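You operate a simulated robot arm through the tools that you are given. There is no shell and no other tool.

Carry out the task below with a simulated robot arm. There is one attempt and no reset: what you move stays moved.

JOB
Latch the blue-handled plate, scrape it clean with the green scraper, then brush the crumbs away.
Fine: use the wooden brush; scraper and brush go back where they stood. Set down upright: what you pick out, wooden brush. What is to be rubbed or washed off counts as gone when no trace of it is left.
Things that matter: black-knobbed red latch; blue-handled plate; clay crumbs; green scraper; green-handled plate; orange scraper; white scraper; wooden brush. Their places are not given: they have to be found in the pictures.

Only the result counts: the job must be done as asked and must still hold three seconds after the hand-in. Knocking over, shifting, dropping, spilling or breaking anything else fails it.

ROBOT AND FRAMES
A 6-joint arm with a two-finger parallel gripper, fixed in place. Base frame: the origin is at the foot of the arm, x ahead of it, y to its left, z up; the work surface is at about z = 0.85. Units: m, rad, N and s.
With the tool pointing down near the work surface it reaches from about 0.26 to 0.68 m from the base axis. Its first joint turns from -1.152 to 1.152 rad. Payload 2.9 kg.
Tool frame: the origin (TCP) lies between the finger pads and is the grasp point; the fingertips stand 0.03 m ahead of it; z points along the fingers, y is the line along which they close. The gripper opens to 0.11 m. The fingers are 0.02 m wide and 0.01 m thick; the gripper's body (0.048 by 0.112 m) begins 0.055 m behind the TCP.
Orientation is that of the tool frame in the base frame, as a unit quaternion [w, x, y, z]. With the fingers straight down and closing along the base's y, the tool's x points along the base's -x, its y along +y and its z along -z.

CONTROLS
- The arm moves only by the tool step_arm. Its argument "deltas" is a list of rows, each an object of numbers (a shift or turn left out is 0, a gripper value left out holds the last): "dx", "dy", "dz": the shift along the tool's x, y, z in m; "rx", "ry", "rz": the turn, a rotation vector about the tool's x, y, z in rad. In form: [{"dx": .., "dy": .., "dz": .., "rx": .., "ry": .., "rz": ..}, ...]. A call has 1 to 20 rows; each row shifts and turns the commanded pose from where the row before left it, along the tool's axes as they then stand. "hand" is the opening, from 0 (shut) to 1 (fully open), set as the call begins (left out, the last holds). Rows are played at 5 a second. More than 0.05 m and 0.15 rad between two rows, or a gripper value outside its range, and nothing of the call is played. Where a pose cannot be reached the arm comes as near as it can. A force on the tool above 80 N (or 10 N above the force at the start of the call, whichever is more), or a blocked arm, ends the call early, and 0.2 s more pass. The fingers move at their own pace (about 0.108 m/s each) and stop on an object; they squeeze with about 25 N. The grip force told is the motor's: it shows also when the fingers shut on nothing. Time passes only in rows, and 0.2 s behind the last, so rows that do not move let the fingers close. The reply holds the time, the measured pose of the TCP, the force on the tool along the base axes, the opening and the grip force, in the units named above and with some noise, with the torque about the TCP (base axes, N m) and any sound that the robot's microphone picked up, and new pictures: "pictures" is both (left out), scene, wrist or none.
- Cameras (640 x 400 px; columns grow to the right, rows downward): "scene" is fixed at [0.0764, 0.4335, 1.3895]; the picture's right is [-0.76, -0.65, 0.00], its down [-0.35, 0.41, -0.84] and it looks along [0.55, -0.64, -0.54] (base axes); focal length 267 px, centre (320, 200). "wrist" rides on the gripper at [0.072, 0.017, -0.103] in the tool frame; the picture's right is [-0.23, 0.97, 0.00], its down [-0.76, -0.18, -0.62] and it looks along [-0.61, -0.14, 0.78] (tool axes); focal length 222 px, centre (320, 200).
- measure_at(camera, pixels): there is no depth. For up to 12 entries [column, row, z] of the newest picture of that camera ("zoom" is the newest enlarged one), the place [x, y] in the base frame at which the ray of that pixel passes the height z, good to about 0.002 m. It takes no simulated time.
- close_up(camera, box): a new picture of the part [left, top, right, bottom] of that camera's present view, enlarged. It takes no simulated time.
- sign_off(): hands the job in; it is judged then, once.

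Unless the task says otherwise, let go and move clear before handing in.

The tools are called as name(argument=value, ...) on one line, values as JSON. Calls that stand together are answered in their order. step_arm: Moves the arm, as the interface text tells. Its arguments: {"type":"object","properties":{"deltas":{"type":"array"},"hand":{"type":"number"},"pictures":{"type":"string","enum":["both","scene","wrist","none"]}},"required":["deltas"]} The other tools are called the same way: measure_at (camera, pixels) gives the place at which the rays of pixels pass given heights; close_up (camera, box) takes an enlarged picture of a part of a camera's view; sign_off () hands the job in.

At the start:

```text
time: 0.0
position: [0.4109, 0.1755, 1.2221]
tool_rot: [-0.001, 0.0, 1.0, 0.0]
contact_force: [0.2, 0.4, -0.4]
torque: [0.0, 0.03, 0.02]
gripper_width: 0.11
finger_force: 0.1
```

scene: 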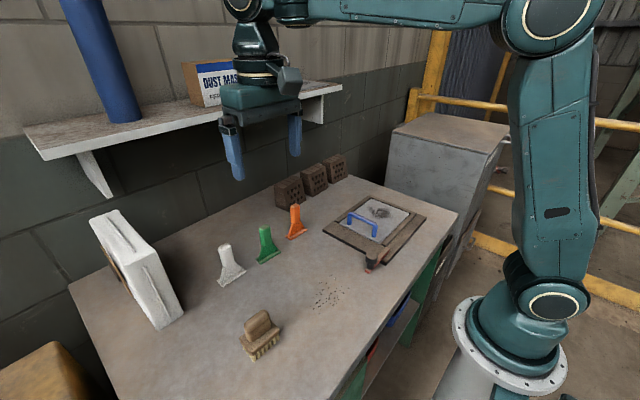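
wrist: 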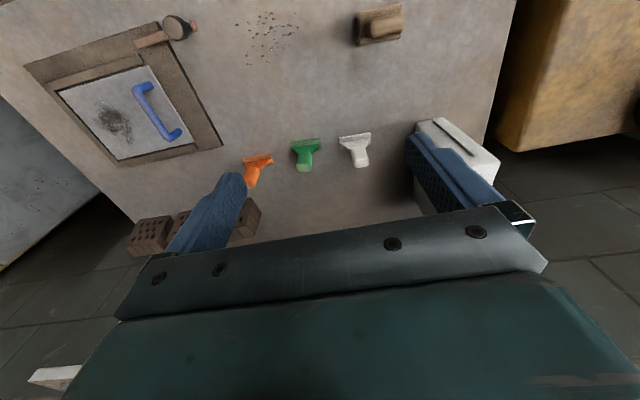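

The pictures show a plate with a blue handle at scene (370,220), a red/black latch near (372,262), three scrapers around (230,260)-(297,220), a brush at (260,335) and crumbs at (328,292). I'll take enlarged views before moving.

close_up(camera="scene", box=[310, 170, 470, 280])

close_up(camera="scene", box=[200, 190, 360, 370])

close_up(camera="wrist", box=[20, 0, 260, 170])

close_up(camera="wrist", box=[220, 0, 440, 200])

```text
3.64 times, centred on (390, 225) of scene
```

zoom: 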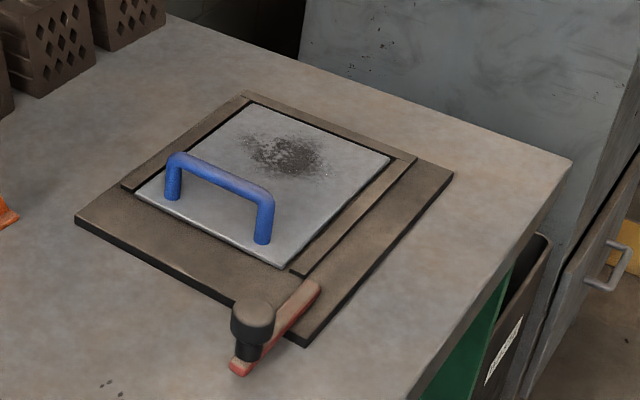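

```text
2.22 times, centred on (280, 280) of scene
```

zoom: 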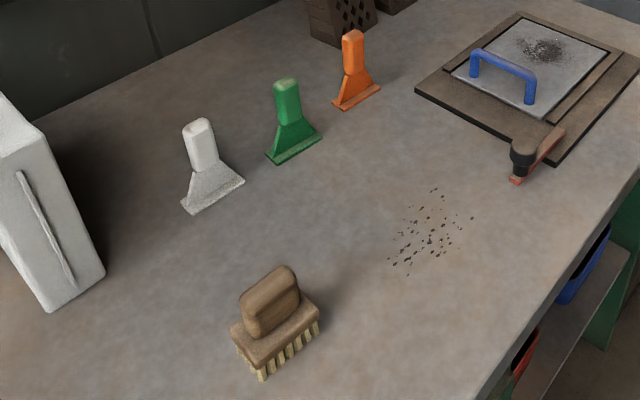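

```text
2.35 times, centred on (140, 85) of wrist
```

zoom: 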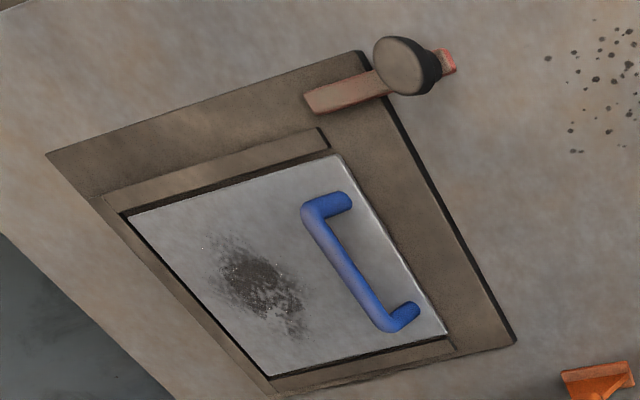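

```text
2.00 times, centred on (330, 100) of wrist
```

zoom: 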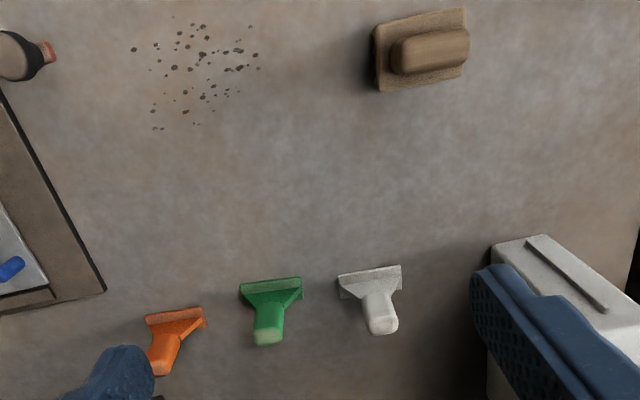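

The zoom shows the latch bar running from the frame corner to outside the frame, with its knob near the outer end, so it's open now. I'll measure the key points in the scene picture at plausible heights.

measure_at(camera="scene", pixels=[[322.7, 230.5, 0.86], [369.9, 196.2, 0.86], [426.3, 218.1, 0.86], [385.9, 264.8, 0.86], [339.7, 223.1, 0.87], [370.8, 198.4, 0.87], [409.2, 214, 0.87], [379.8, 242.9, 0.87], [371.3, 255.2, 0.9], [368, 271.2, 0.87], [387.8, 248.4, 0.88], [380.4, 212.6, 0.87]])

measure_at(camera="wrist", pixels=[[39.5, 65, 0.86], [155, 19, 0.86], [222, 148, 0.86], [59, 93, 0.87], [148, 66, 0.87], [192, 143, 0.87], [118, 160, 0.87], [175, 25, 0.9], [137, 42, 0.87], [192, 26, 0.87], [113, 122, 0.87], [170, 135, 0.9]])

measure_at(camera="wrist", pixels=[[291, 141, 0.85], [321, 139, 0.85], [305, 160, 0.9], [340, 137, 0.85], [371, 132, 0.85], [243, 157, 0.85], [272, 154, 0.85], [358, 40, 0.87], [403, 5, 0.87], [405, 35, 0.87], [380, 25, 0.9], [270, 38, 0.85]])

```text
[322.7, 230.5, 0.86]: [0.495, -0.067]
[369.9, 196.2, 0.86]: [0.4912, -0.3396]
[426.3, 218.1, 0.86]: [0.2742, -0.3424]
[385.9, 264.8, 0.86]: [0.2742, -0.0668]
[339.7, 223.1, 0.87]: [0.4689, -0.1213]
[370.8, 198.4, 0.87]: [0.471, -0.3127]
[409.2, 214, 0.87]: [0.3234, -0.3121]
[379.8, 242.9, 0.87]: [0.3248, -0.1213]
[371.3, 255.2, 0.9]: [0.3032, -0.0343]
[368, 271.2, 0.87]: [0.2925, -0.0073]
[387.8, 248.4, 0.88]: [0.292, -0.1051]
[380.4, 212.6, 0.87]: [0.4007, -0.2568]
```

```text
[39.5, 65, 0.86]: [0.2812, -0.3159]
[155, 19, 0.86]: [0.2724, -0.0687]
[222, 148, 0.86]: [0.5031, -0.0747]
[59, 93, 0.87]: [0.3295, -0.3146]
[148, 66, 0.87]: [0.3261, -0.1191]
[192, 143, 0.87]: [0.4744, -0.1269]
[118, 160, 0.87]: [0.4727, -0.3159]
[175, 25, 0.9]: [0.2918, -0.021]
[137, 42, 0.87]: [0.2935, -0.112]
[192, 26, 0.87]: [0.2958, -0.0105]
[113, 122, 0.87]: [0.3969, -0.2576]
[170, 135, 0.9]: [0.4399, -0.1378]
```

```text
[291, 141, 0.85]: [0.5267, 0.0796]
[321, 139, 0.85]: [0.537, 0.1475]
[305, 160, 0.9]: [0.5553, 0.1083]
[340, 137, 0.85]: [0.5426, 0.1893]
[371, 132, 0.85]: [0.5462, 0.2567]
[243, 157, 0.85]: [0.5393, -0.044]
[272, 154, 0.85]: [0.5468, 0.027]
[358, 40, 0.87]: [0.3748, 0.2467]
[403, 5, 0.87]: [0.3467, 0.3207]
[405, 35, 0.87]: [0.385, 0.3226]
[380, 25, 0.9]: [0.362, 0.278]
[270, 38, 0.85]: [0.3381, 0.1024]
```

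Both cameras agree: the plate covers x 0.325–0.470, y −0.313 to −0.121. The latch bar lies along y at x≈0.293 with its knob near y≈−0.03, and the smudge is at about (0.398,−0.257). I'll move above the latch for a better look.

step_arm(deltas=[{"dx": 0.0193, "dy": -0.034, "dz": 0.02}, {"dx": 0.0193, "dy": -0.034, "dz": 0.02}, {"dx": 0.0193, "dy": -0.034, "dz": 0.02}, {"dx": 0.0193, "dy": -0.034, "dz": 0.02}, {"dx": 0.0193, "dy": -0.034, "dz": 0.02}, {"dx": 0.0193, "dy": -0.034, "dz": 0.02}, {}], hand=1)

```text
time: 1.6
position: [0.2965, -0.0294, 1.1021]
tool_rot: [0.0, 0.0, 1.0, 0.001]
contact_force: [0.8, -0.1, -0.7]
torque: [0.0, 0.0, -0.03]
gripper_width: 0.1101
finger_force: 0.0
```

scene: 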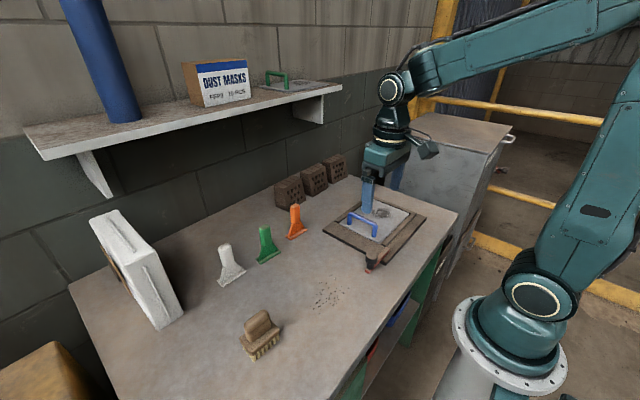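
wrist: 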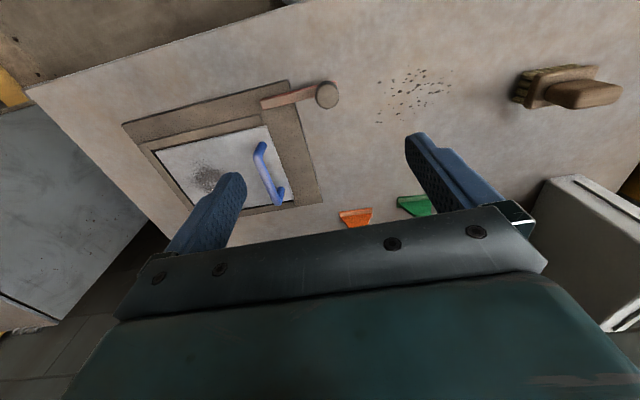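

The green-handled plate is on the shelf at scene (278,80), so it's not needed. I'll zoom in on the latch around wrist (300,95).

close_up(camera="wrist", box=[230, 60, 350, 135])

close_up(camera="scene", box=[335, 215, 415, 285])

measure_at(camera="wrist", pixels=[[327, 95, 0.9], [327, 95, 0.92], [338, 95, 0.87], [261, 102, 0.88], [290, 91, 0.86], [318, 201, 0.86]])

```text
5.33 times, centred on (290, 98) of wrist
```

zoom: 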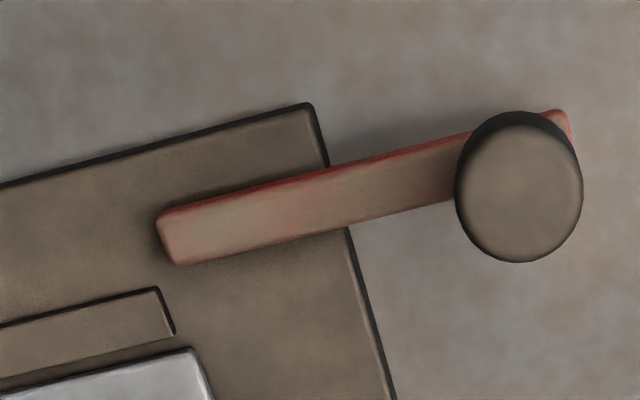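

```text
5.71 times, centred on (375, 250) of scene
```

zoom: 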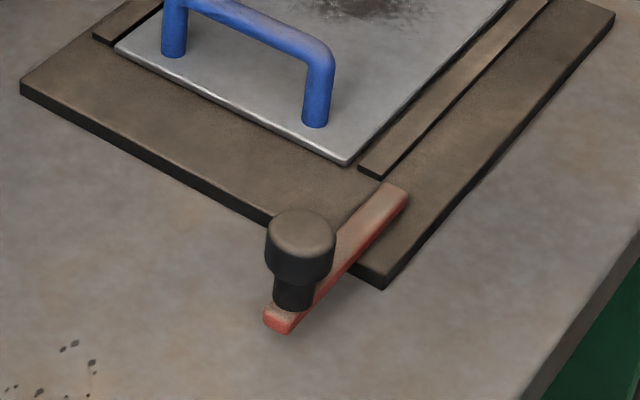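

```text
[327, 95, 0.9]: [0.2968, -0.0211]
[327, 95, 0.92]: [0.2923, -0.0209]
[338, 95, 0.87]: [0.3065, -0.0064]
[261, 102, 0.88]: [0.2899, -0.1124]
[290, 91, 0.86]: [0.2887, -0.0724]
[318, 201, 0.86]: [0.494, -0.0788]
```

The knob cap's centre comes out at about (0.2945,−0.021), with its top near z 0.915, and the bar pivots near y≈−0.10. I'll turn the gripper so the fingers close along x and come lower over the knob.

step_arm(deltas=[{"rz": -0.1428, "dz": 0.01}, {"rz": -0.1428, "dz": 0.01}, {"rz": -0.1428, "dz": 0.01}, {"rz": -0.1428, "dz": 0.01}, {"rz": -0.1428, "dz": 0.01}, {"rz": -0.1428, "dz": 0.01}, {"rz": -0.1428, "dz": 0.01}, {"rz": -0.1428, "dz": 0.01}, {"rz": -0.1428, "dz": 0.01}, {"rz": -0.1428, "dz": 0.01}, {"rz": -0.1428}, {}], hand=0.6)

```text
time: 4.2
position: [0.2958, -0.03, 1.001]
tool_rot: [-0.001, 0.708, -0.707, 0.0]
contact_force: [0.8, 0.3, 0.1]
torque: [0.0, -0.01, -0.02]
gripper_width: 0.0659
finger_force: 0.0
```

scene: 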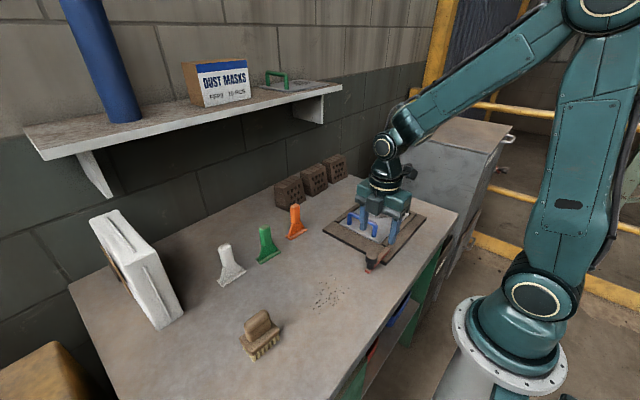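
wrist: 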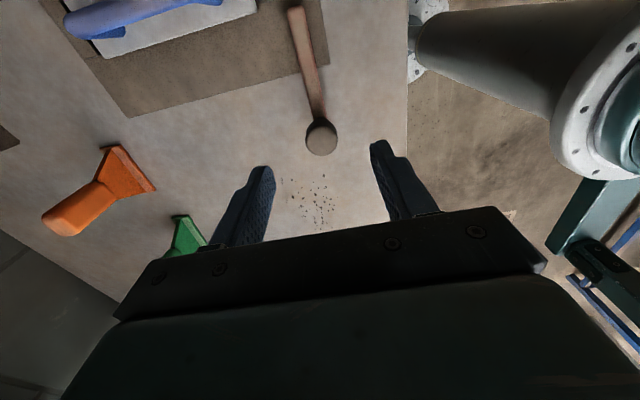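

The gripper has turned and the knob shows at wrist (321,137). I'll measure it at its top height.

measure_at(camera="wrist", pixels=[[321, 137, 0.915], [321, 137, 0.91], [321, 137, 0.905], [297, 10, 0.875], [288, 10, 0.875], [304, 10, 0.875], [317, 110, 0.875]])

close_up(camera="wrist", box=[240, 0, 400, 170])

close_up(camera="scene", box=[320, 170, 440, 285])

```text
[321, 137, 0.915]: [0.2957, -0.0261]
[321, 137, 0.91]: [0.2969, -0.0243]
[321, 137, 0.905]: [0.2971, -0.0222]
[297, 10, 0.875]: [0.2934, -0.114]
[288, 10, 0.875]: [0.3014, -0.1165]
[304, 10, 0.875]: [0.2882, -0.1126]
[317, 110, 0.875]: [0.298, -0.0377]
```

```text
2.35 times, centred on (320, 85) of wrist
```

zoom: 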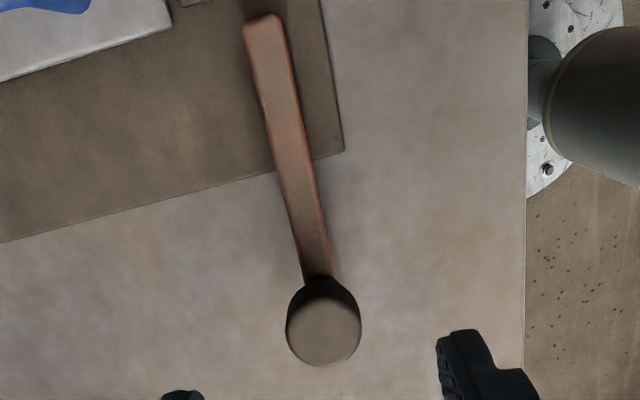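

```text
3.48 times, centred on (380, 228) of scene
```

zoom: 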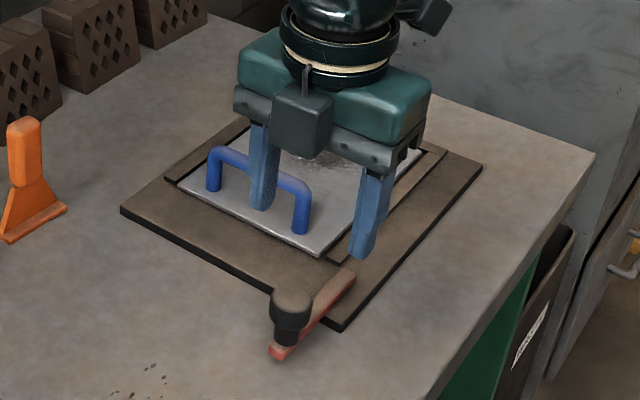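

The knob is at about (0.296,−0.023), nearly under the tool. I'll go down so the fingers straddle it, then close on the cap.

step_arm(deltas=[{"dx": -0.007, "dz": 0.02}, {"dz": 0.02}, {"dz": 0.02}, {"dz": 0.015}, {"dz": 0.011}, {}], hand=0.6)

step_arm(deltas=[{}, {}, {}], hand=0.0)

```text
time: 5.6
position: [0.294, -0.0236, 0.9154]
tool_rot: [0.0, -0.707, 0.707, 0.0]
contact_force: [0.1, 0.4, 0.0]
torque: [0.03, -0.03, 0.0]
gripper_width: 0.0661
finger_force: 0.0
```

scene: 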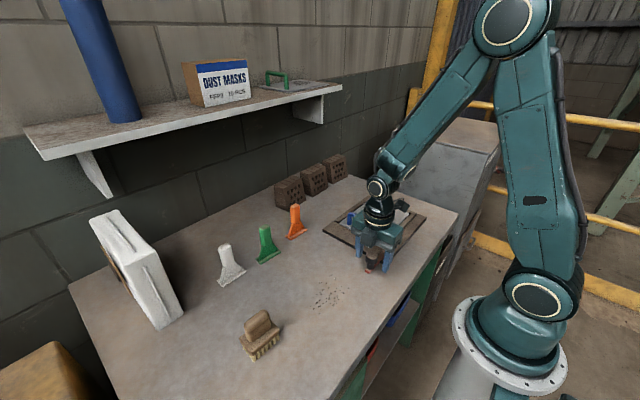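
wrist: 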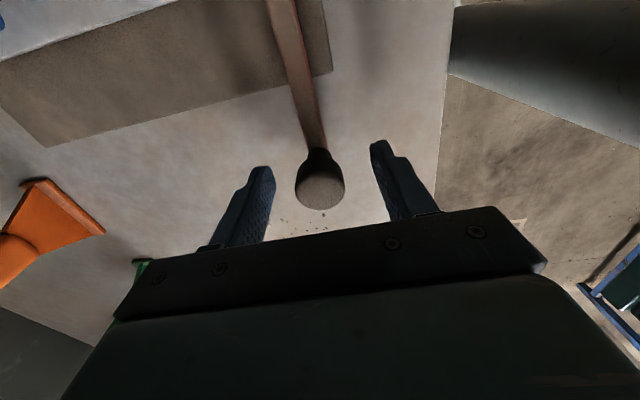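

```text
time: 6.4
position: [0.2957, -0.0228, 0.9152]
tool_rot: [0.0, 0.707, -0.707, -0.001]
contact_force: [6.6, 0.0, -10.9]
torque: [0.03, -0.2, 0.12]
gripper_width: 0.0289
finger_force: 44.4
```

scene: 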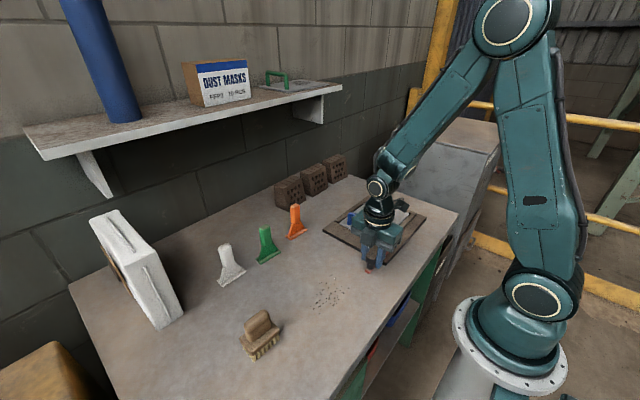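
wrist: 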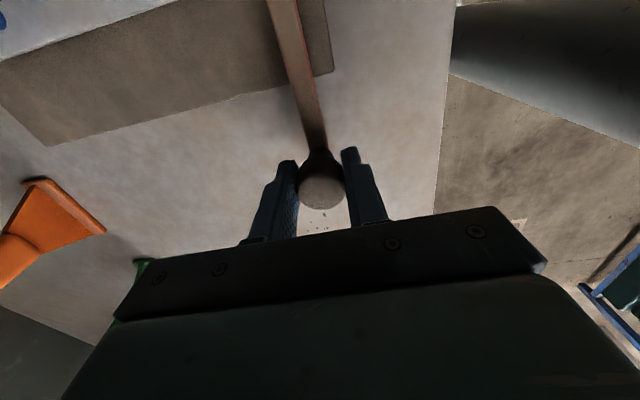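

The fingers hold the knob (width 0.0289, grip 44 N). I'll swing it around the pivot near (0.295,−0.10) in small arc steps and watch the force.

step_arm(deltas=[{"dx": 0.00067, "dy": -0.0102, "rz": 0.1309}, {"dx": 0.00067, "dy": -0.0102, "rz": 0.1309}, {"dx": 0.00067, "dy": -0.0102, "rz": 0.1309}, {"dx": 0.00067, "dy": -0.0102, "rz": 0.1309}])

```text
time: 7.4
position: [0.335, -0.0325, 0.9148]
tool_rot: [0.001, -0.5, 0.866, 0.001]
contact_force: [12.0, 8.4, -15.0]
torque: [0.13, -0.15, 0.56]
gripper_width: 0.0289
finger_force: 45.0
```

scene: 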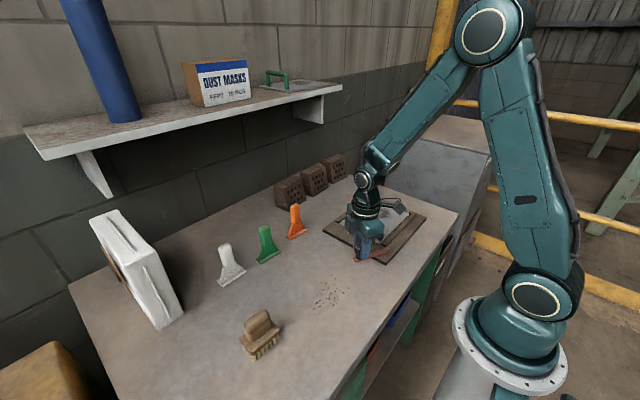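
wrist: 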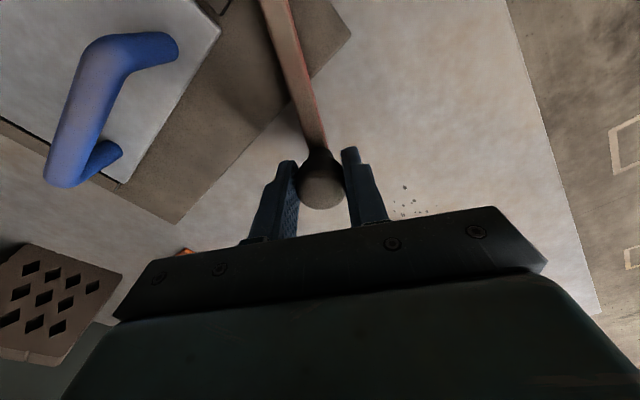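

The latch is turning with the hand at low force (about 20 N). I'll go on to about 80°.

step_arm(deltas=[{"dx": 0.00067, "dy": -0.0102, "rz": 0.1309}, {"dx": 0.00067, "dy": -0.0102, "rz": 0.1309}, {"dx": 0.00067, "dy": -0.0102, "rz": 0.1309}, {"dx": 0.00067, "dy": -0.0102, "rz": 0.1309}, {"dx": 0.00067, "dy": -0.0102, "rz": 0.1309}])

```text
time: 8.6
position: [0.3723, -0.0703, 0.9162]
tool_rot: [0.007, -0.195, 0.981, 0.0]
contact_force: [31.5, 12.9, -4.9]
torque: [0.21, -0.29, 0.25]
gripper_width: 0.0292
finger_force: 44.3
```

scene: 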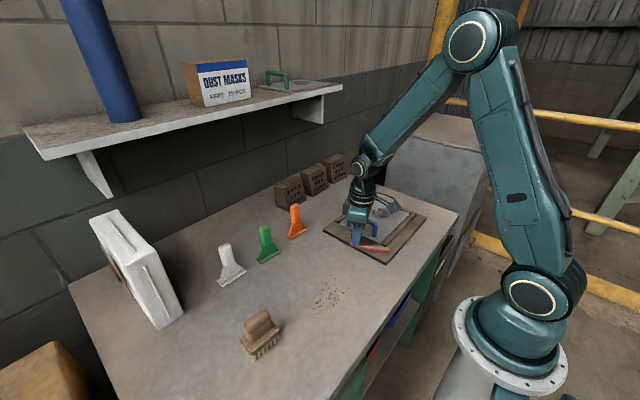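
wrist: 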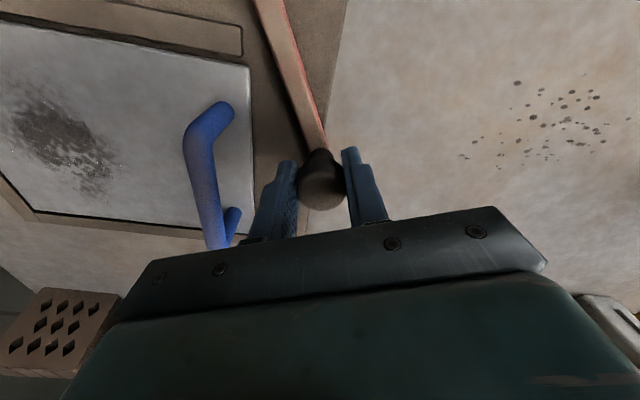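

The readings fit a circle with its pivot near (0.2955,−0.107) and radius about 0.084. The +31 N in x is radial strain, so I'll use the larger radius. First I need the blue handle's clearance from the fingers near wrist (215,200).

measure_at(camera="wrist", pixels=[[215, 150, 0.9], [222, 200, 0.9], [228, 240, 0.9], [235, 110, 0.87], [240, 212, 0.87], [189, 150, 0.9], [248, 100, 0.868], [255, 232, 0.868]])

close_up(camera="wrist", box=[160, 60, 400, 250])

close_up(camera="scene", box=[320, 180, 420, 270])

```text
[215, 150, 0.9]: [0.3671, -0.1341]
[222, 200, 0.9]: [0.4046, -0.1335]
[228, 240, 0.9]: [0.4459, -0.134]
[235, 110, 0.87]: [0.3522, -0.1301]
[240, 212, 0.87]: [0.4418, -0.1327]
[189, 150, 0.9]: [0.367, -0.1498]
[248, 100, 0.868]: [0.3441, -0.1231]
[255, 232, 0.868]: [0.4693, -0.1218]
```

```text
2.11 times, centred on (280, 155) of wrist
```

zoom: 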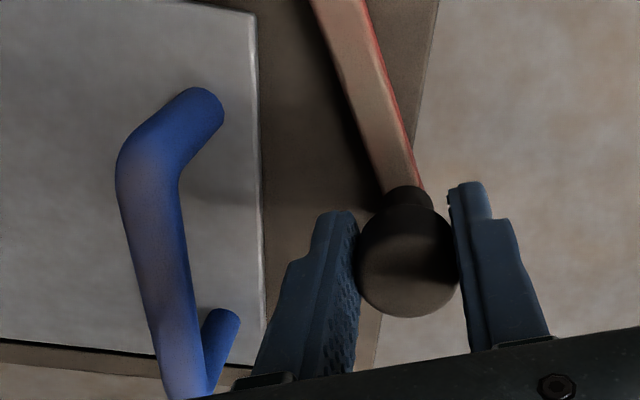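

```text
4.44 times, centred on (370, 225) of scene
```

zoom: 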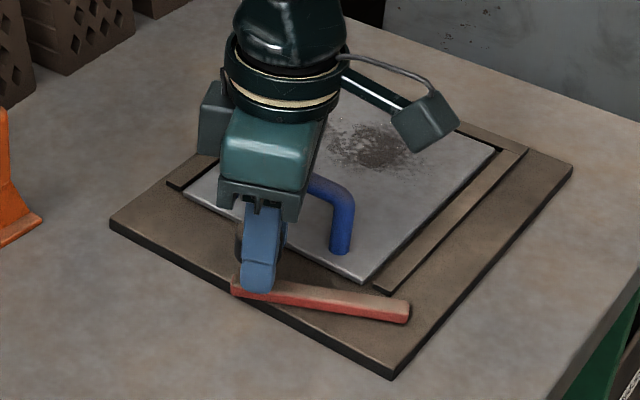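

The handle's near edge is at y≈−0.134, so gripping the knob to the end would leave only about 2 mm. I'll let go here, lift, shut the fingers, and push the knob the rest of the way from its +y side.

step_arm(deltas=[{}, {}], hand=0.45, pictures="none")

step_arm(deltas=[{"dz": -0.02}, {"dz": -0.025}, {"dz": -0.02, "rz": 0.1309}, {"rz": 0.1309}, {"rz": 0.1309}, {}], hand=0.45)

```text
time: 9.2
position: [0.3672, -0.0716, 0.9157]
tool_rot: [-0.001, -0.194, 0.981, -0.001]
contact_force: [-0.1, 0.0, 0.4]
torque: [-0.03, 0.0, -0.02]
gripper_width: 0.0497
finger_force: 0.1
```

```text
time: 10.6
position: [0.3677, -0.0706, 0.9815]
tool_rot: [-0.001, 0.001, 1.0, -0.001]
contact_force: [0.2, 0.5, 0.1]
torque: [-0.04, 0.02, -0.02]
gripper_width: 0.0497
finger_force: 0.1
```

scene: 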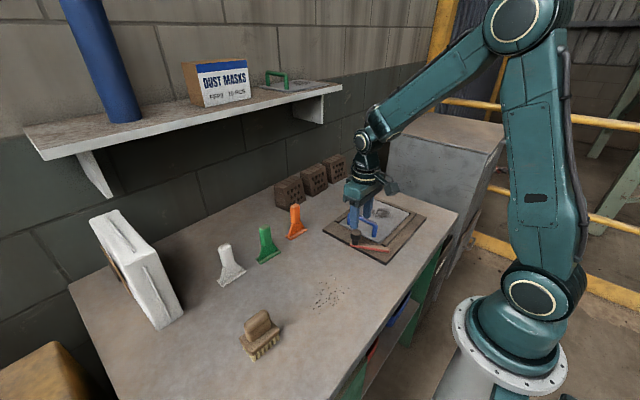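
wrist: 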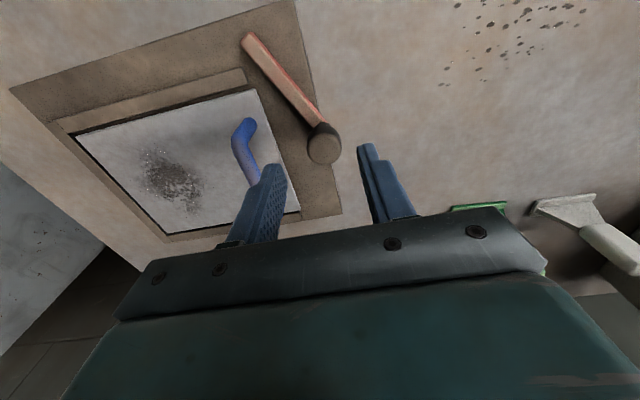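

measure_at(camera="wrist", pixels=[[323, 148, 0.915], [323, 148, 0.91], [247, 40, 0.878], [318, 122, 0.878], [252, 47, 0.878]])

close_up(camera="wrist", box=[200, 20, 360, 180])

```text
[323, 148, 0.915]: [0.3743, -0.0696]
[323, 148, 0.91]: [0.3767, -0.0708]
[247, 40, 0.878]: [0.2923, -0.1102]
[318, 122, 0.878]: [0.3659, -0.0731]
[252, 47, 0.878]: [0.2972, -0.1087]
```

```text
2.50 times, centred on (280, 100) of wrist
```

zoom: 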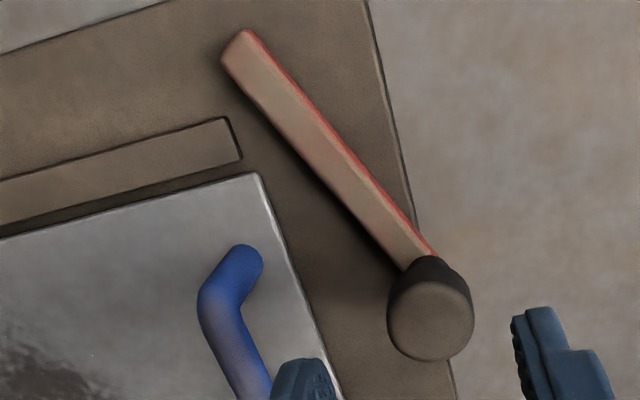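

The latch stayed where I left it, with the knob at (0.375,−0.070). I'll shut the fingers, go to its +y side, and come down.

step_arm(deltas=[{"dx": -0.005, "dy": 0.018}, {"dx": -0.005, "dy": 0.018}, {}, {"dz": 0.02}, {"dz": 0.025}, {"dz": 0.0215}, {}], hand=0.0, pictures="wrist")

step_arm(deltas=[{"dy": -0.008}, {"dy": -0.008}, {"dy": -0.006}, {"dy": -0.006}, {"dy": -0.006}, {}], hand=0.0)

```text
time: 12.2
position: [0.3787, -0.0334, 0.9151]
tool_rot: [0.0, 0.0, 1.0, 0.0]
contact_force: [-0.9, -0.7, -0.1]
torque: [0.0, 0.01, -0.01]
gripper_width: 0.0
finger_force: 24.5
```

wrist: 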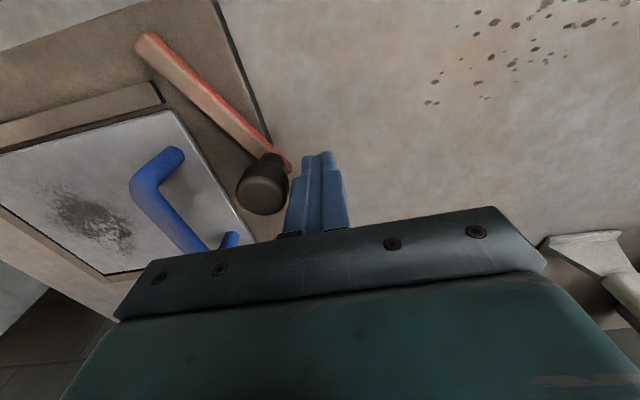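

```text
time: 13.6
position: [0.3781, -0.0696, 0.9139]
tool_rot: [0.0, 0.0, 1.0, -0.001]
contact_force: [-0.1, 0.6, -0.6]
torque: [0.0, 0.01, 0.0]
gripper_width: 0.0
finger_force: 25.3
```

scene: 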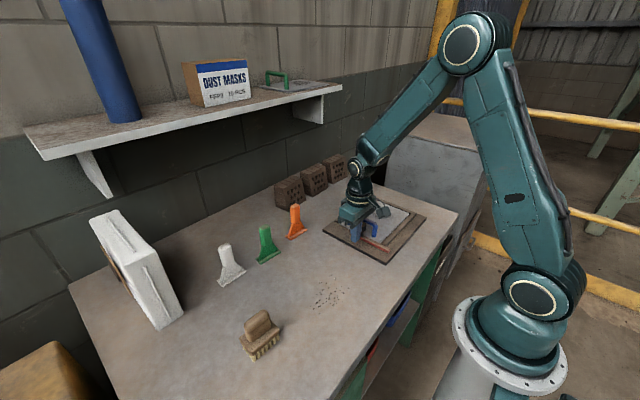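
wrist: 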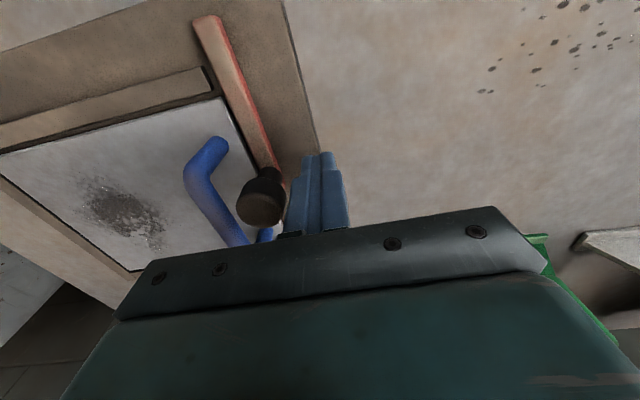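

The knob moves with almost no force. I'll keep pushing in small steps until the latch is across the plate's open side or meets a stop.

step_arm(deltas=[{"dy": -0.004}, {"dy": -0.004}, {"dy": -0.004}, {}], hand=0.0)

```text
time: 14.6
position: [0.3772, -0.0811, 0.914]
tool_rot: [0.0, 0.0, 1.0, -0.001]
contact_force: [-0.5, 0.7, 0.3]
torque: [-0.02, 0.02, 0.01]
gripper_width: 0.0002
finger_force: 25.2
```

scene: 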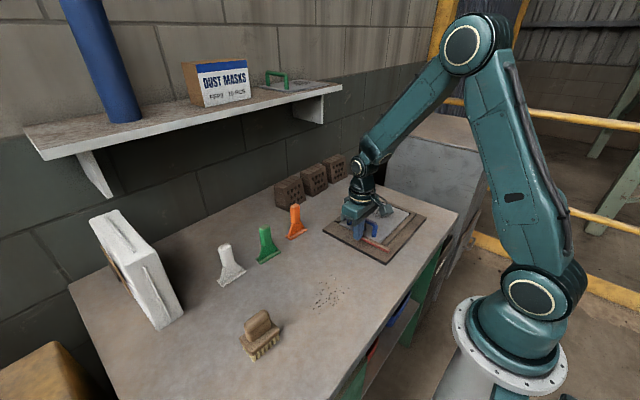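
wrist: 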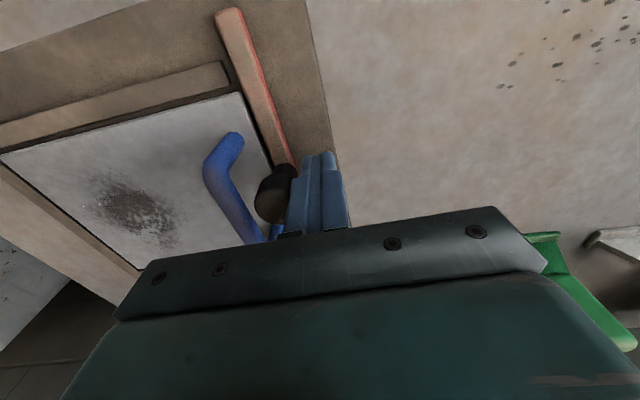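

The bar is nearly parallel to the plate edge. I'll measure its angle using both of its long edges.

measure_at(camera="wrist", pixels=[[217, 18, 0.878], [275, 163, 0.878], [240, 12, 0.878], [295, 160, 0.878], [242, 95, 0.868], [268, 165, 0.868]])

close_up(camera="wrist", box=[180, 0, 360, 240])

```text
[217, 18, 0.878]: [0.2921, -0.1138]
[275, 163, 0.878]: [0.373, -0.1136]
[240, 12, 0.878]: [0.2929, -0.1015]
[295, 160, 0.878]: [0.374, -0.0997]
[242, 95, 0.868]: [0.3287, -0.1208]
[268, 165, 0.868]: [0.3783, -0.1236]
```

```text
1.67 times, centred on (270, 120) of wrist
```

zoom: 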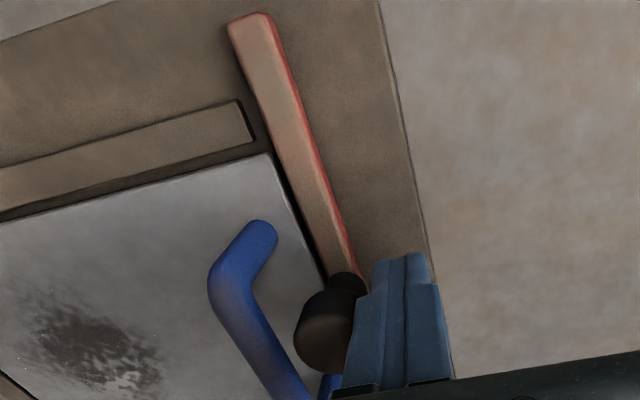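

The bar is within about 1° of square across the plate's mouth. I'll push a few millimetres more to look for a stop or click.

step_arm(deltas=[{"dy": -0.002}, {"dy": -0.002}, {}], hand=0.0)

```text
time: 15.4
position: [0.378, -0.0825, 0.9149]
tool_rot: [0.0, -0.003, 1.0, 0.003]
contact_force: [1.7, 27.7, -0.2]
torque: [-0.01, 0.0, 0.26]
gripper_width: 0.0002
finger_force: 25.2
```

scene: 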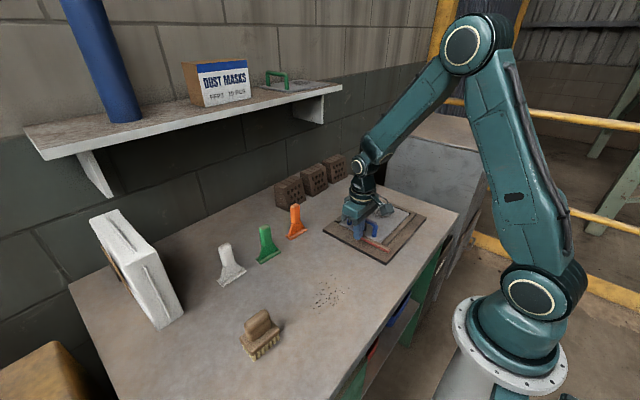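
wrist: 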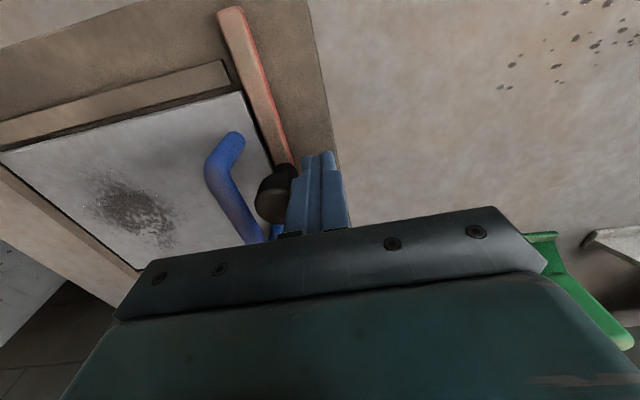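

The force rose to 27.7 N, so the latch has reached its stop at 90°. I'll back off, lift, and head for a view of the green scraper.

step_arm(deltas=[{"dy": 0.01}, {"dy": 0.015}, {"dz": -0.03}, {"dz": -0.04}, {"dz": -0.04}, {"dz": -0.03, "dy": 0.03}, {"dz": -0.02, "dy": 0.04}, {"dy": 0.045, "dx": -0.015}, {"dy": 0.04, "dx": -0.02}, {}], hand=1.0)

```text
time: 17.6
position: [0.4121, 0.0925, 1.0746]
tool_rot: [0.0, 0.001, 1.0, 0.0]
contact_force: [-0.5, 0.1, -0.2]
torque: [0.01, -0.02, -0.01]
gripper_width: 0.1101
finger_force: 0.1
```

scene: 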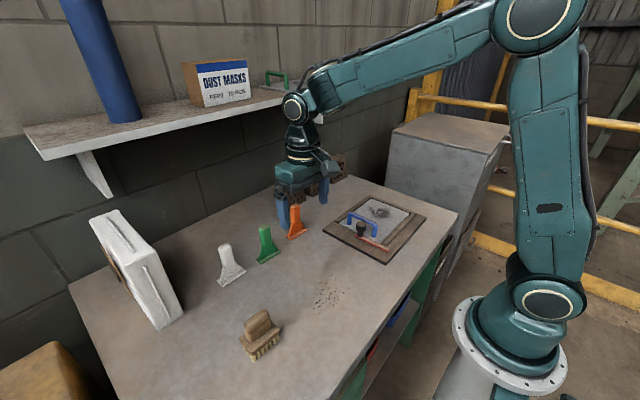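
wrist: 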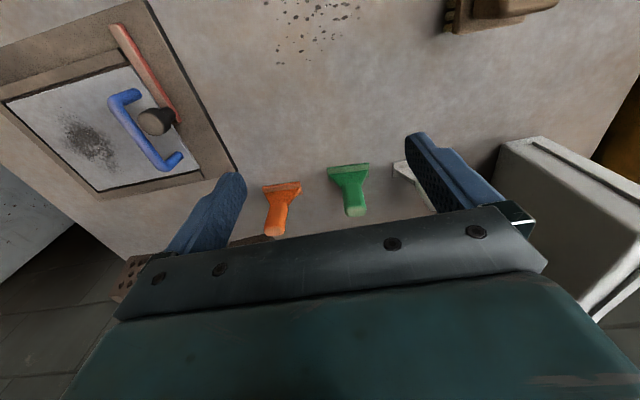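

The latch now lies across the plate's mouth (scene (370,243)). Next I'll study the green scraper at wrist (350,185) and scene (267,245).

close_up(camera="wrist", box=[300, 140, 410, 230])

close_up(camera="scene", box=[235, 215, 305, 275])

close_up(camera="scene", box=[325, 175, 435, 275])

```text
4.44 times, centred on (355, 185) of wrist
```

zoom: 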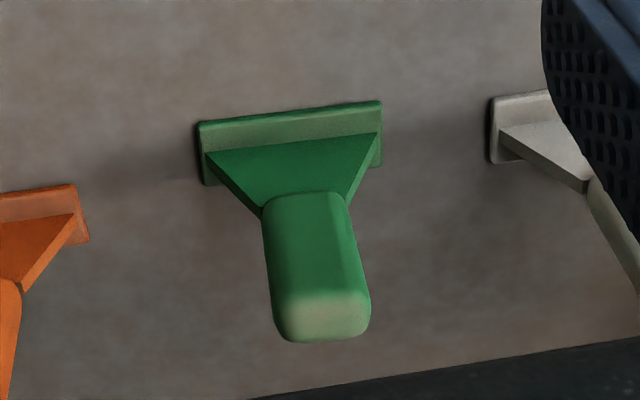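

```text
6.67 times, centred on (270, 245) of scene
```

zoom: 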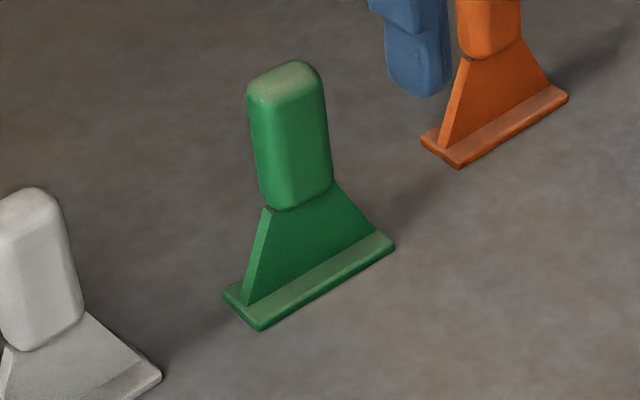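

```text
4.00 times, centred on (380, 225) of scene
```

zoom: 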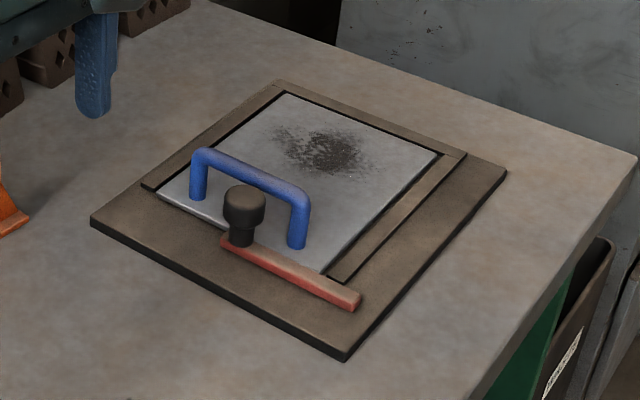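

The scraper stands on its blade strip with the handle straight up. I'll measure the strip corners and the handle top from both cameras to fix its position, yaw and height.

measure_at(camera="wrist", pixels=[[328, 167.4, 0.855], [369, 162.7, 0.855], [329.1, 181.4, 0.855], [368.7, 177.1, 0.855], [355.5, 211.1, 0.93], [355.5, 211.1, 0.94], [355.5, 211.1, 0.95], [355.5, 211.1, 0.96], [342, 187.4, 0.9], [361.5, 185, 0.9]])

measure_at(camera="scene", pixels=[[264.8, 227, 0.93], [264.8, 227, 0.94], [264.8, 227, 0.95], [264.8, 227, 0.96], [260.7, 264.2, 0.85], [255.8, 258.9, 0.855], [280.9, 251, 0.855], [260.7, 262.5, 0.855], [263, 245.5, 0.9], [269, 243, 0.9]])

```text
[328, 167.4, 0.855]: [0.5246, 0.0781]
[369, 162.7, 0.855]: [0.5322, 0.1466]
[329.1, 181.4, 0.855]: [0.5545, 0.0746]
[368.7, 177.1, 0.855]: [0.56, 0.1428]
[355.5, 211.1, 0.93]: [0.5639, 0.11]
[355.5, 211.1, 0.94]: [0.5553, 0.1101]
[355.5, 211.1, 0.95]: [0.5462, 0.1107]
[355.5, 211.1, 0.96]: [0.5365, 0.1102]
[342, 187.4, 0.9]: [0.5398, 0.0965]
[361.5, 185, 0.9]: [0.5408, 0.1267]
```

```text
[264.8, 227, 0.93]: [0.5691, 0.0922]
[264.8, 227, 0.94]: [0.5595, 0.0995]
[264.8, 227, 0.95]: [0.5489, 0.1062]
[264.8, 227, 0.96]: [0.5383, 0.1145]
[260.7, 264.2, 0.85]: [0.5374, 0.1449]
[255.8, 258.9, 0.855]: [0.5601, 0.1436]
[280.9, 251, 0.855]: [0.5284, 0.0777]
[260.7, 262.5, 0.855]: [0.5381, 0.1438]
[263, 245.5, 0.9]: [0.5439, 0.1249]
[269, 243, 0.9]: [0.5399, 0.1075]
```

Both cameras agree: the handle top is at about (0.542,0.110,0.955) and the blade strip is centred near (0.542,0.111), with its axis about 7° off y. Before reaching there I'll check where the shelf, bricks, wall and smudge edges are.

measure_at(camera="scene", pixels=[[340, 92, 1.15], [340, 92, 1.2], [340, 92, 1.25], [45, 158, 1.15], [45, 158, 1.2], [45, 158, 1.25], [283, 207, 0.85], [305, 203, 0.85], [368.75, 206.25, 0.868], [393.75, 215, 0.868], [388, 204, 0.868], [375, 217, 0.868]])

measure_at(camera="wrist", pixels=[[66, 135, 0.868], [78, 118, 0.868], [116, 158, 0.868], [108, 135, 0.868], [88, 165, 0.868], [123, 262, 0.85]])

close_up(camera="wrist", box=[10, 60, 190, 200])

```text
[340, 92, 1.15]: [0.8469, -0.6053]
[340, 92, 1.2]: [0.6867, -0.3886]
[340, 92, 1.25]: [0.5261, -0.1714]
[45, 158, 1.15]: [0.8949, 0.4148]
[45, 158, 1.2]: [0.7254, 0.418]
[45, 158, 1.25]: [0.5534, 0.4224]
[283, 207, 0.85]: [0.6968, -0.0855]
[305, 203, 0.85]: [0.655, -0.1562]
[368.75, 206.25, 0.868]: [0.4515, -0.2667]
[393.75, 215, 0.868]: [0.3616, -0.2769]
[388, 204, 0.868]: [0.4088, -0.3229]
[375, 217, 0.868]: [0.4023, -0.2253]
```

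```text
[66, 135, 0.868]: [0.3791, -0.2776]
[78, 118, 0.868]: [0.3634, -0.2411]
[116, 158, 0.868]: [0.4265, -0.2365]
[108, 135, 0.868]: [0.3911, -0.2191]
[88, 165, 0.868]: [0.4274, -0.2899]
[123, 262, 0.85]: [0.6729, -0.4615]
```

```text
2.86 times, centred on (100, 130) of wrist
```

zoom: 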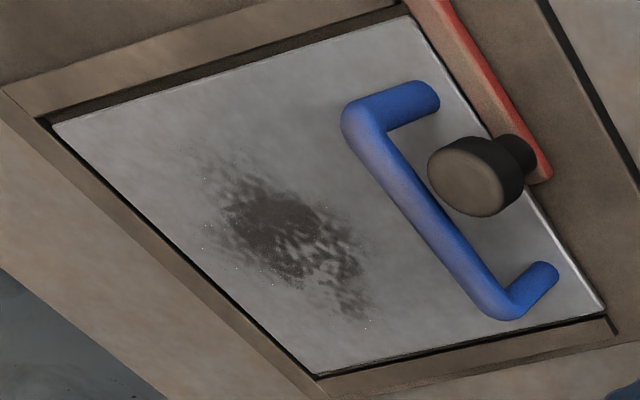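

The smudge spans roughly x 0.36–0.45, y −0.30 to −0.21, and the shelf front lies beyond x≈0.6. I'll move above the green scraper and turn the gripper so it closes across the handle's thin side, square to the blade.

step_arm(deltas=[{"dx": -0.0325, "dy": 0.0045}, {"dx": -0.0325, "dy": 0.0045}, {"dx": -0.0325, "dy": 0.0045}, {"dx": -0.0325, "dy": 0.0045}, {"rz": -0.1445}, {"rz": -0.1445}, {"rz": -0.1445}, {"rz": -0.1445}, {"rz": -0.1445}, {"rz": -0.1445}, {"rz": -0.1445}, {"rz": -0.1445}, {"rz": -0.1445}, {"rz": -0.1445}, {}], hand=0.6)

```text
time: 20.8
position: [0.5433, 0.1128, 1.0739]
tool_rot: [0.0, -0.662, 0.749, 0.0]
contact_force: [0.6, 0.6, 0.0]
torque: [0.03, -0.02, 0.01]
gripper_width: 0.066
finger_force: 0.0
```

scene: 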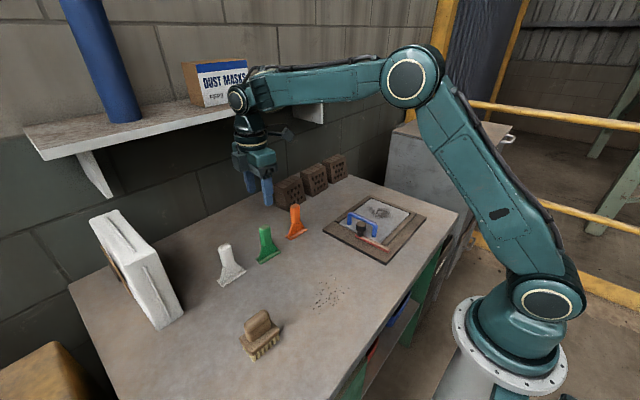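
wrist: 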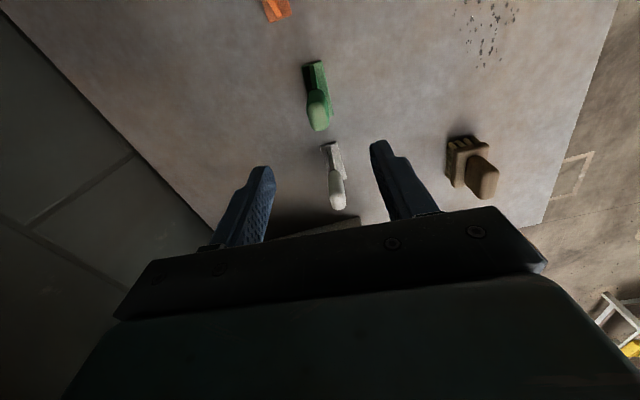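

The scraper shows at wrist (317,95) from above. I'll zoom in and measure its handle and blade axis again.

close_up(camera="wrist", box=[270, 45, 370, 145])

```text
4.00 times, centred on (320, 95) of wrist
```

zoom: 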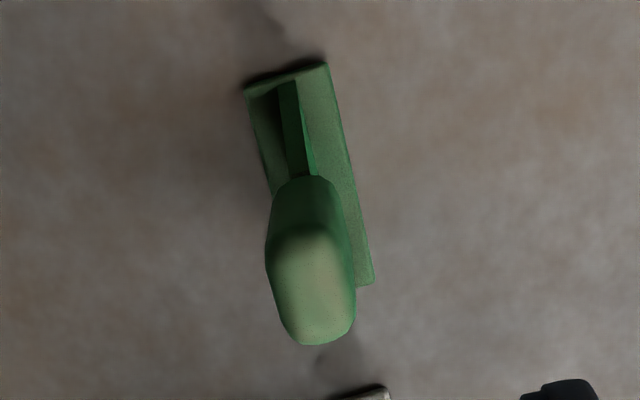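

measure_at(camera="zoom", pixels=[[245, 92, 0.858], [328, 65, 0.858], [375, 283, 0.858], [358, 285, 0.858], [313, 285, 0.955], [313, 285, 0.95], [270, 265, 0.93], [350, 250, 0.93], [288, 85, 0.865], [310, 175, 0.9]])

```text
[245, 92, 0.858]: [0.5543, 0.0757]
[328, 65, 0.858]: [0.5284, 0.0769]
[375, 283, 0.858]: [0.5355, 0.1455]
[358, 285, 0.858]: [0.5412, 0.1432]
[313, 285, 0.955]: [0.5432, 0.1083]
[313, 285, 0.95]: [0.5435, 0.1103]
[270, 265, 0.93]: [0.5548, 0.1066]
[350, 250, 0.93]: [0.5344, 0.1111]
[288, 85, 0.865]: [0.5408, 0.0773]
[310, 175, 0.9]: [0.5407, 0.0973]
```

The handle is centred near (0.5445,0.1105), about 0.021 m thick, and aligned with the gripper to within about 1°. I'll go down around it and close.

step_arm(deltas=[{"dx": 0.0021, "dy": -0.0015, "dz": 0.04}, {"dz": 0.04}, {"dz": 0.03}, {"dz": 0.02}, {"dz": 0.014}, {}], hand=0.6)

```text
time: 22.2
position: [0.5456, 0.1126, 0.929]
tool_rot: [0.001, -0.661, 0.75, 0.0]
contact_force: [-0.4, -0.7, 0.2]
torque: [0.01, 0.01, -0.03]
gripper_width: 0.0661
finger_force: 0.1
```

scene: 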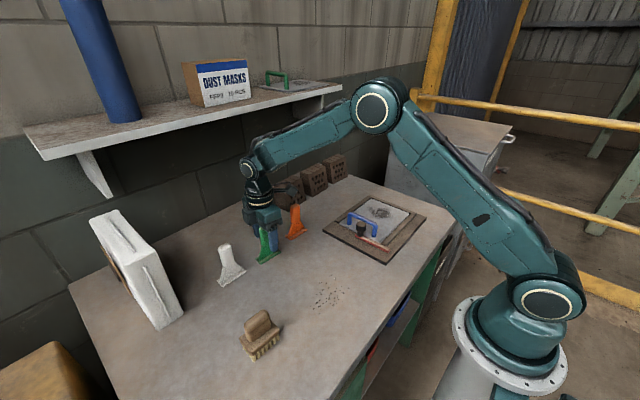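
wrist: 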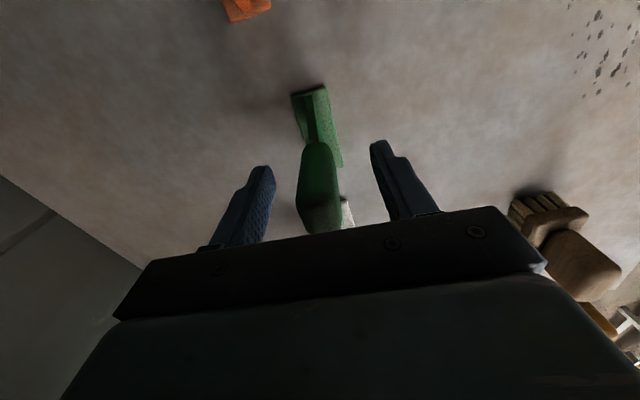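

The handle sits centred between the fingers. I'll close the grip.

step_arm(deltas=[{}, {}, {}], hand=0.0)

```text
time: 23.0
position: [0.5456, 0.1113, 0.9293]
tool_rot: [0.0, -0.661, 0.75, 0.0]
contact_force: [-0.3, 0.1, -1.0]
torque: [0.04, 0.01, 0.0]
gripper_width: 0.0195
finger_force: 24.7
```

scene: 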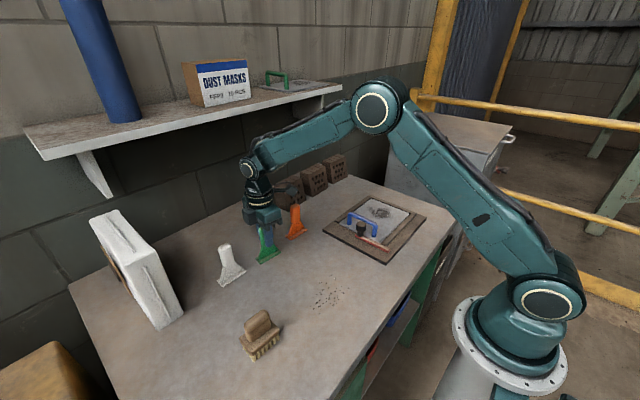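
wrist: 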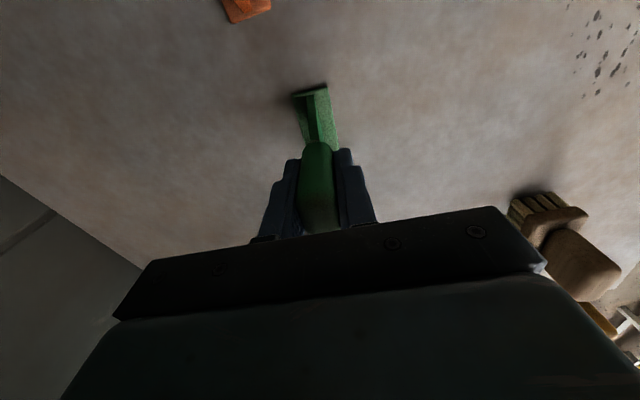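

The scraper is held (width 0.0195, 24.7 N). I'll lift it straight up, square the blade to the plate, and check it hangs true.

step_arm(deltas=[{"dz": -0.01}, {"dz": -0.03}, {"dz": -0.045}, {"dz": -0.045}, {"rz": -0.1258}, {}], hand=0.0)

```text
time: 24.4
position: [0.545, 0.1096, 1.0609]
tool_rot: [0.0, 0.707, -0.707, 0.0]
contact_force: [-0.1, -0.2, -1.0]
torque: [-0.02, -0.02, 0.01]
gripper_width: 0.0201
finger_force: 25.0
```

scene: 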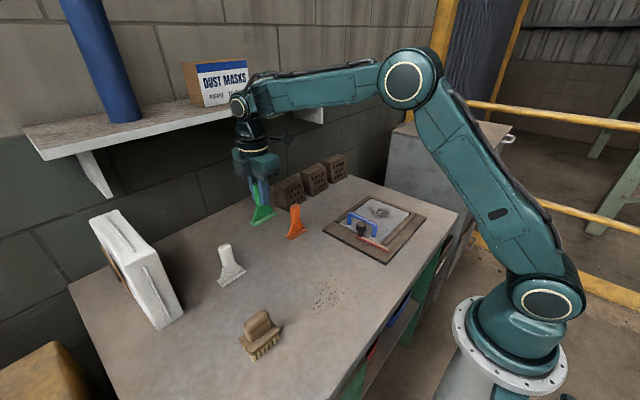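
wrist: 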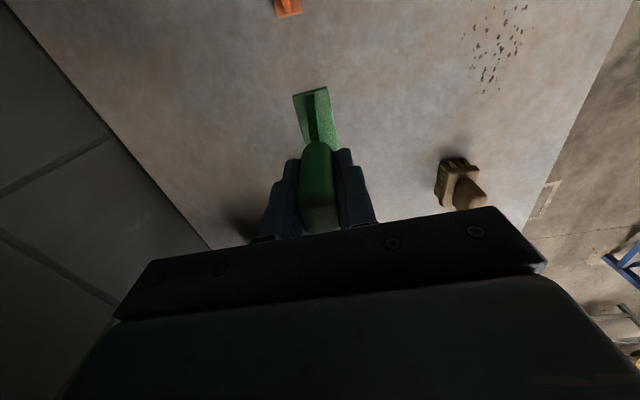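

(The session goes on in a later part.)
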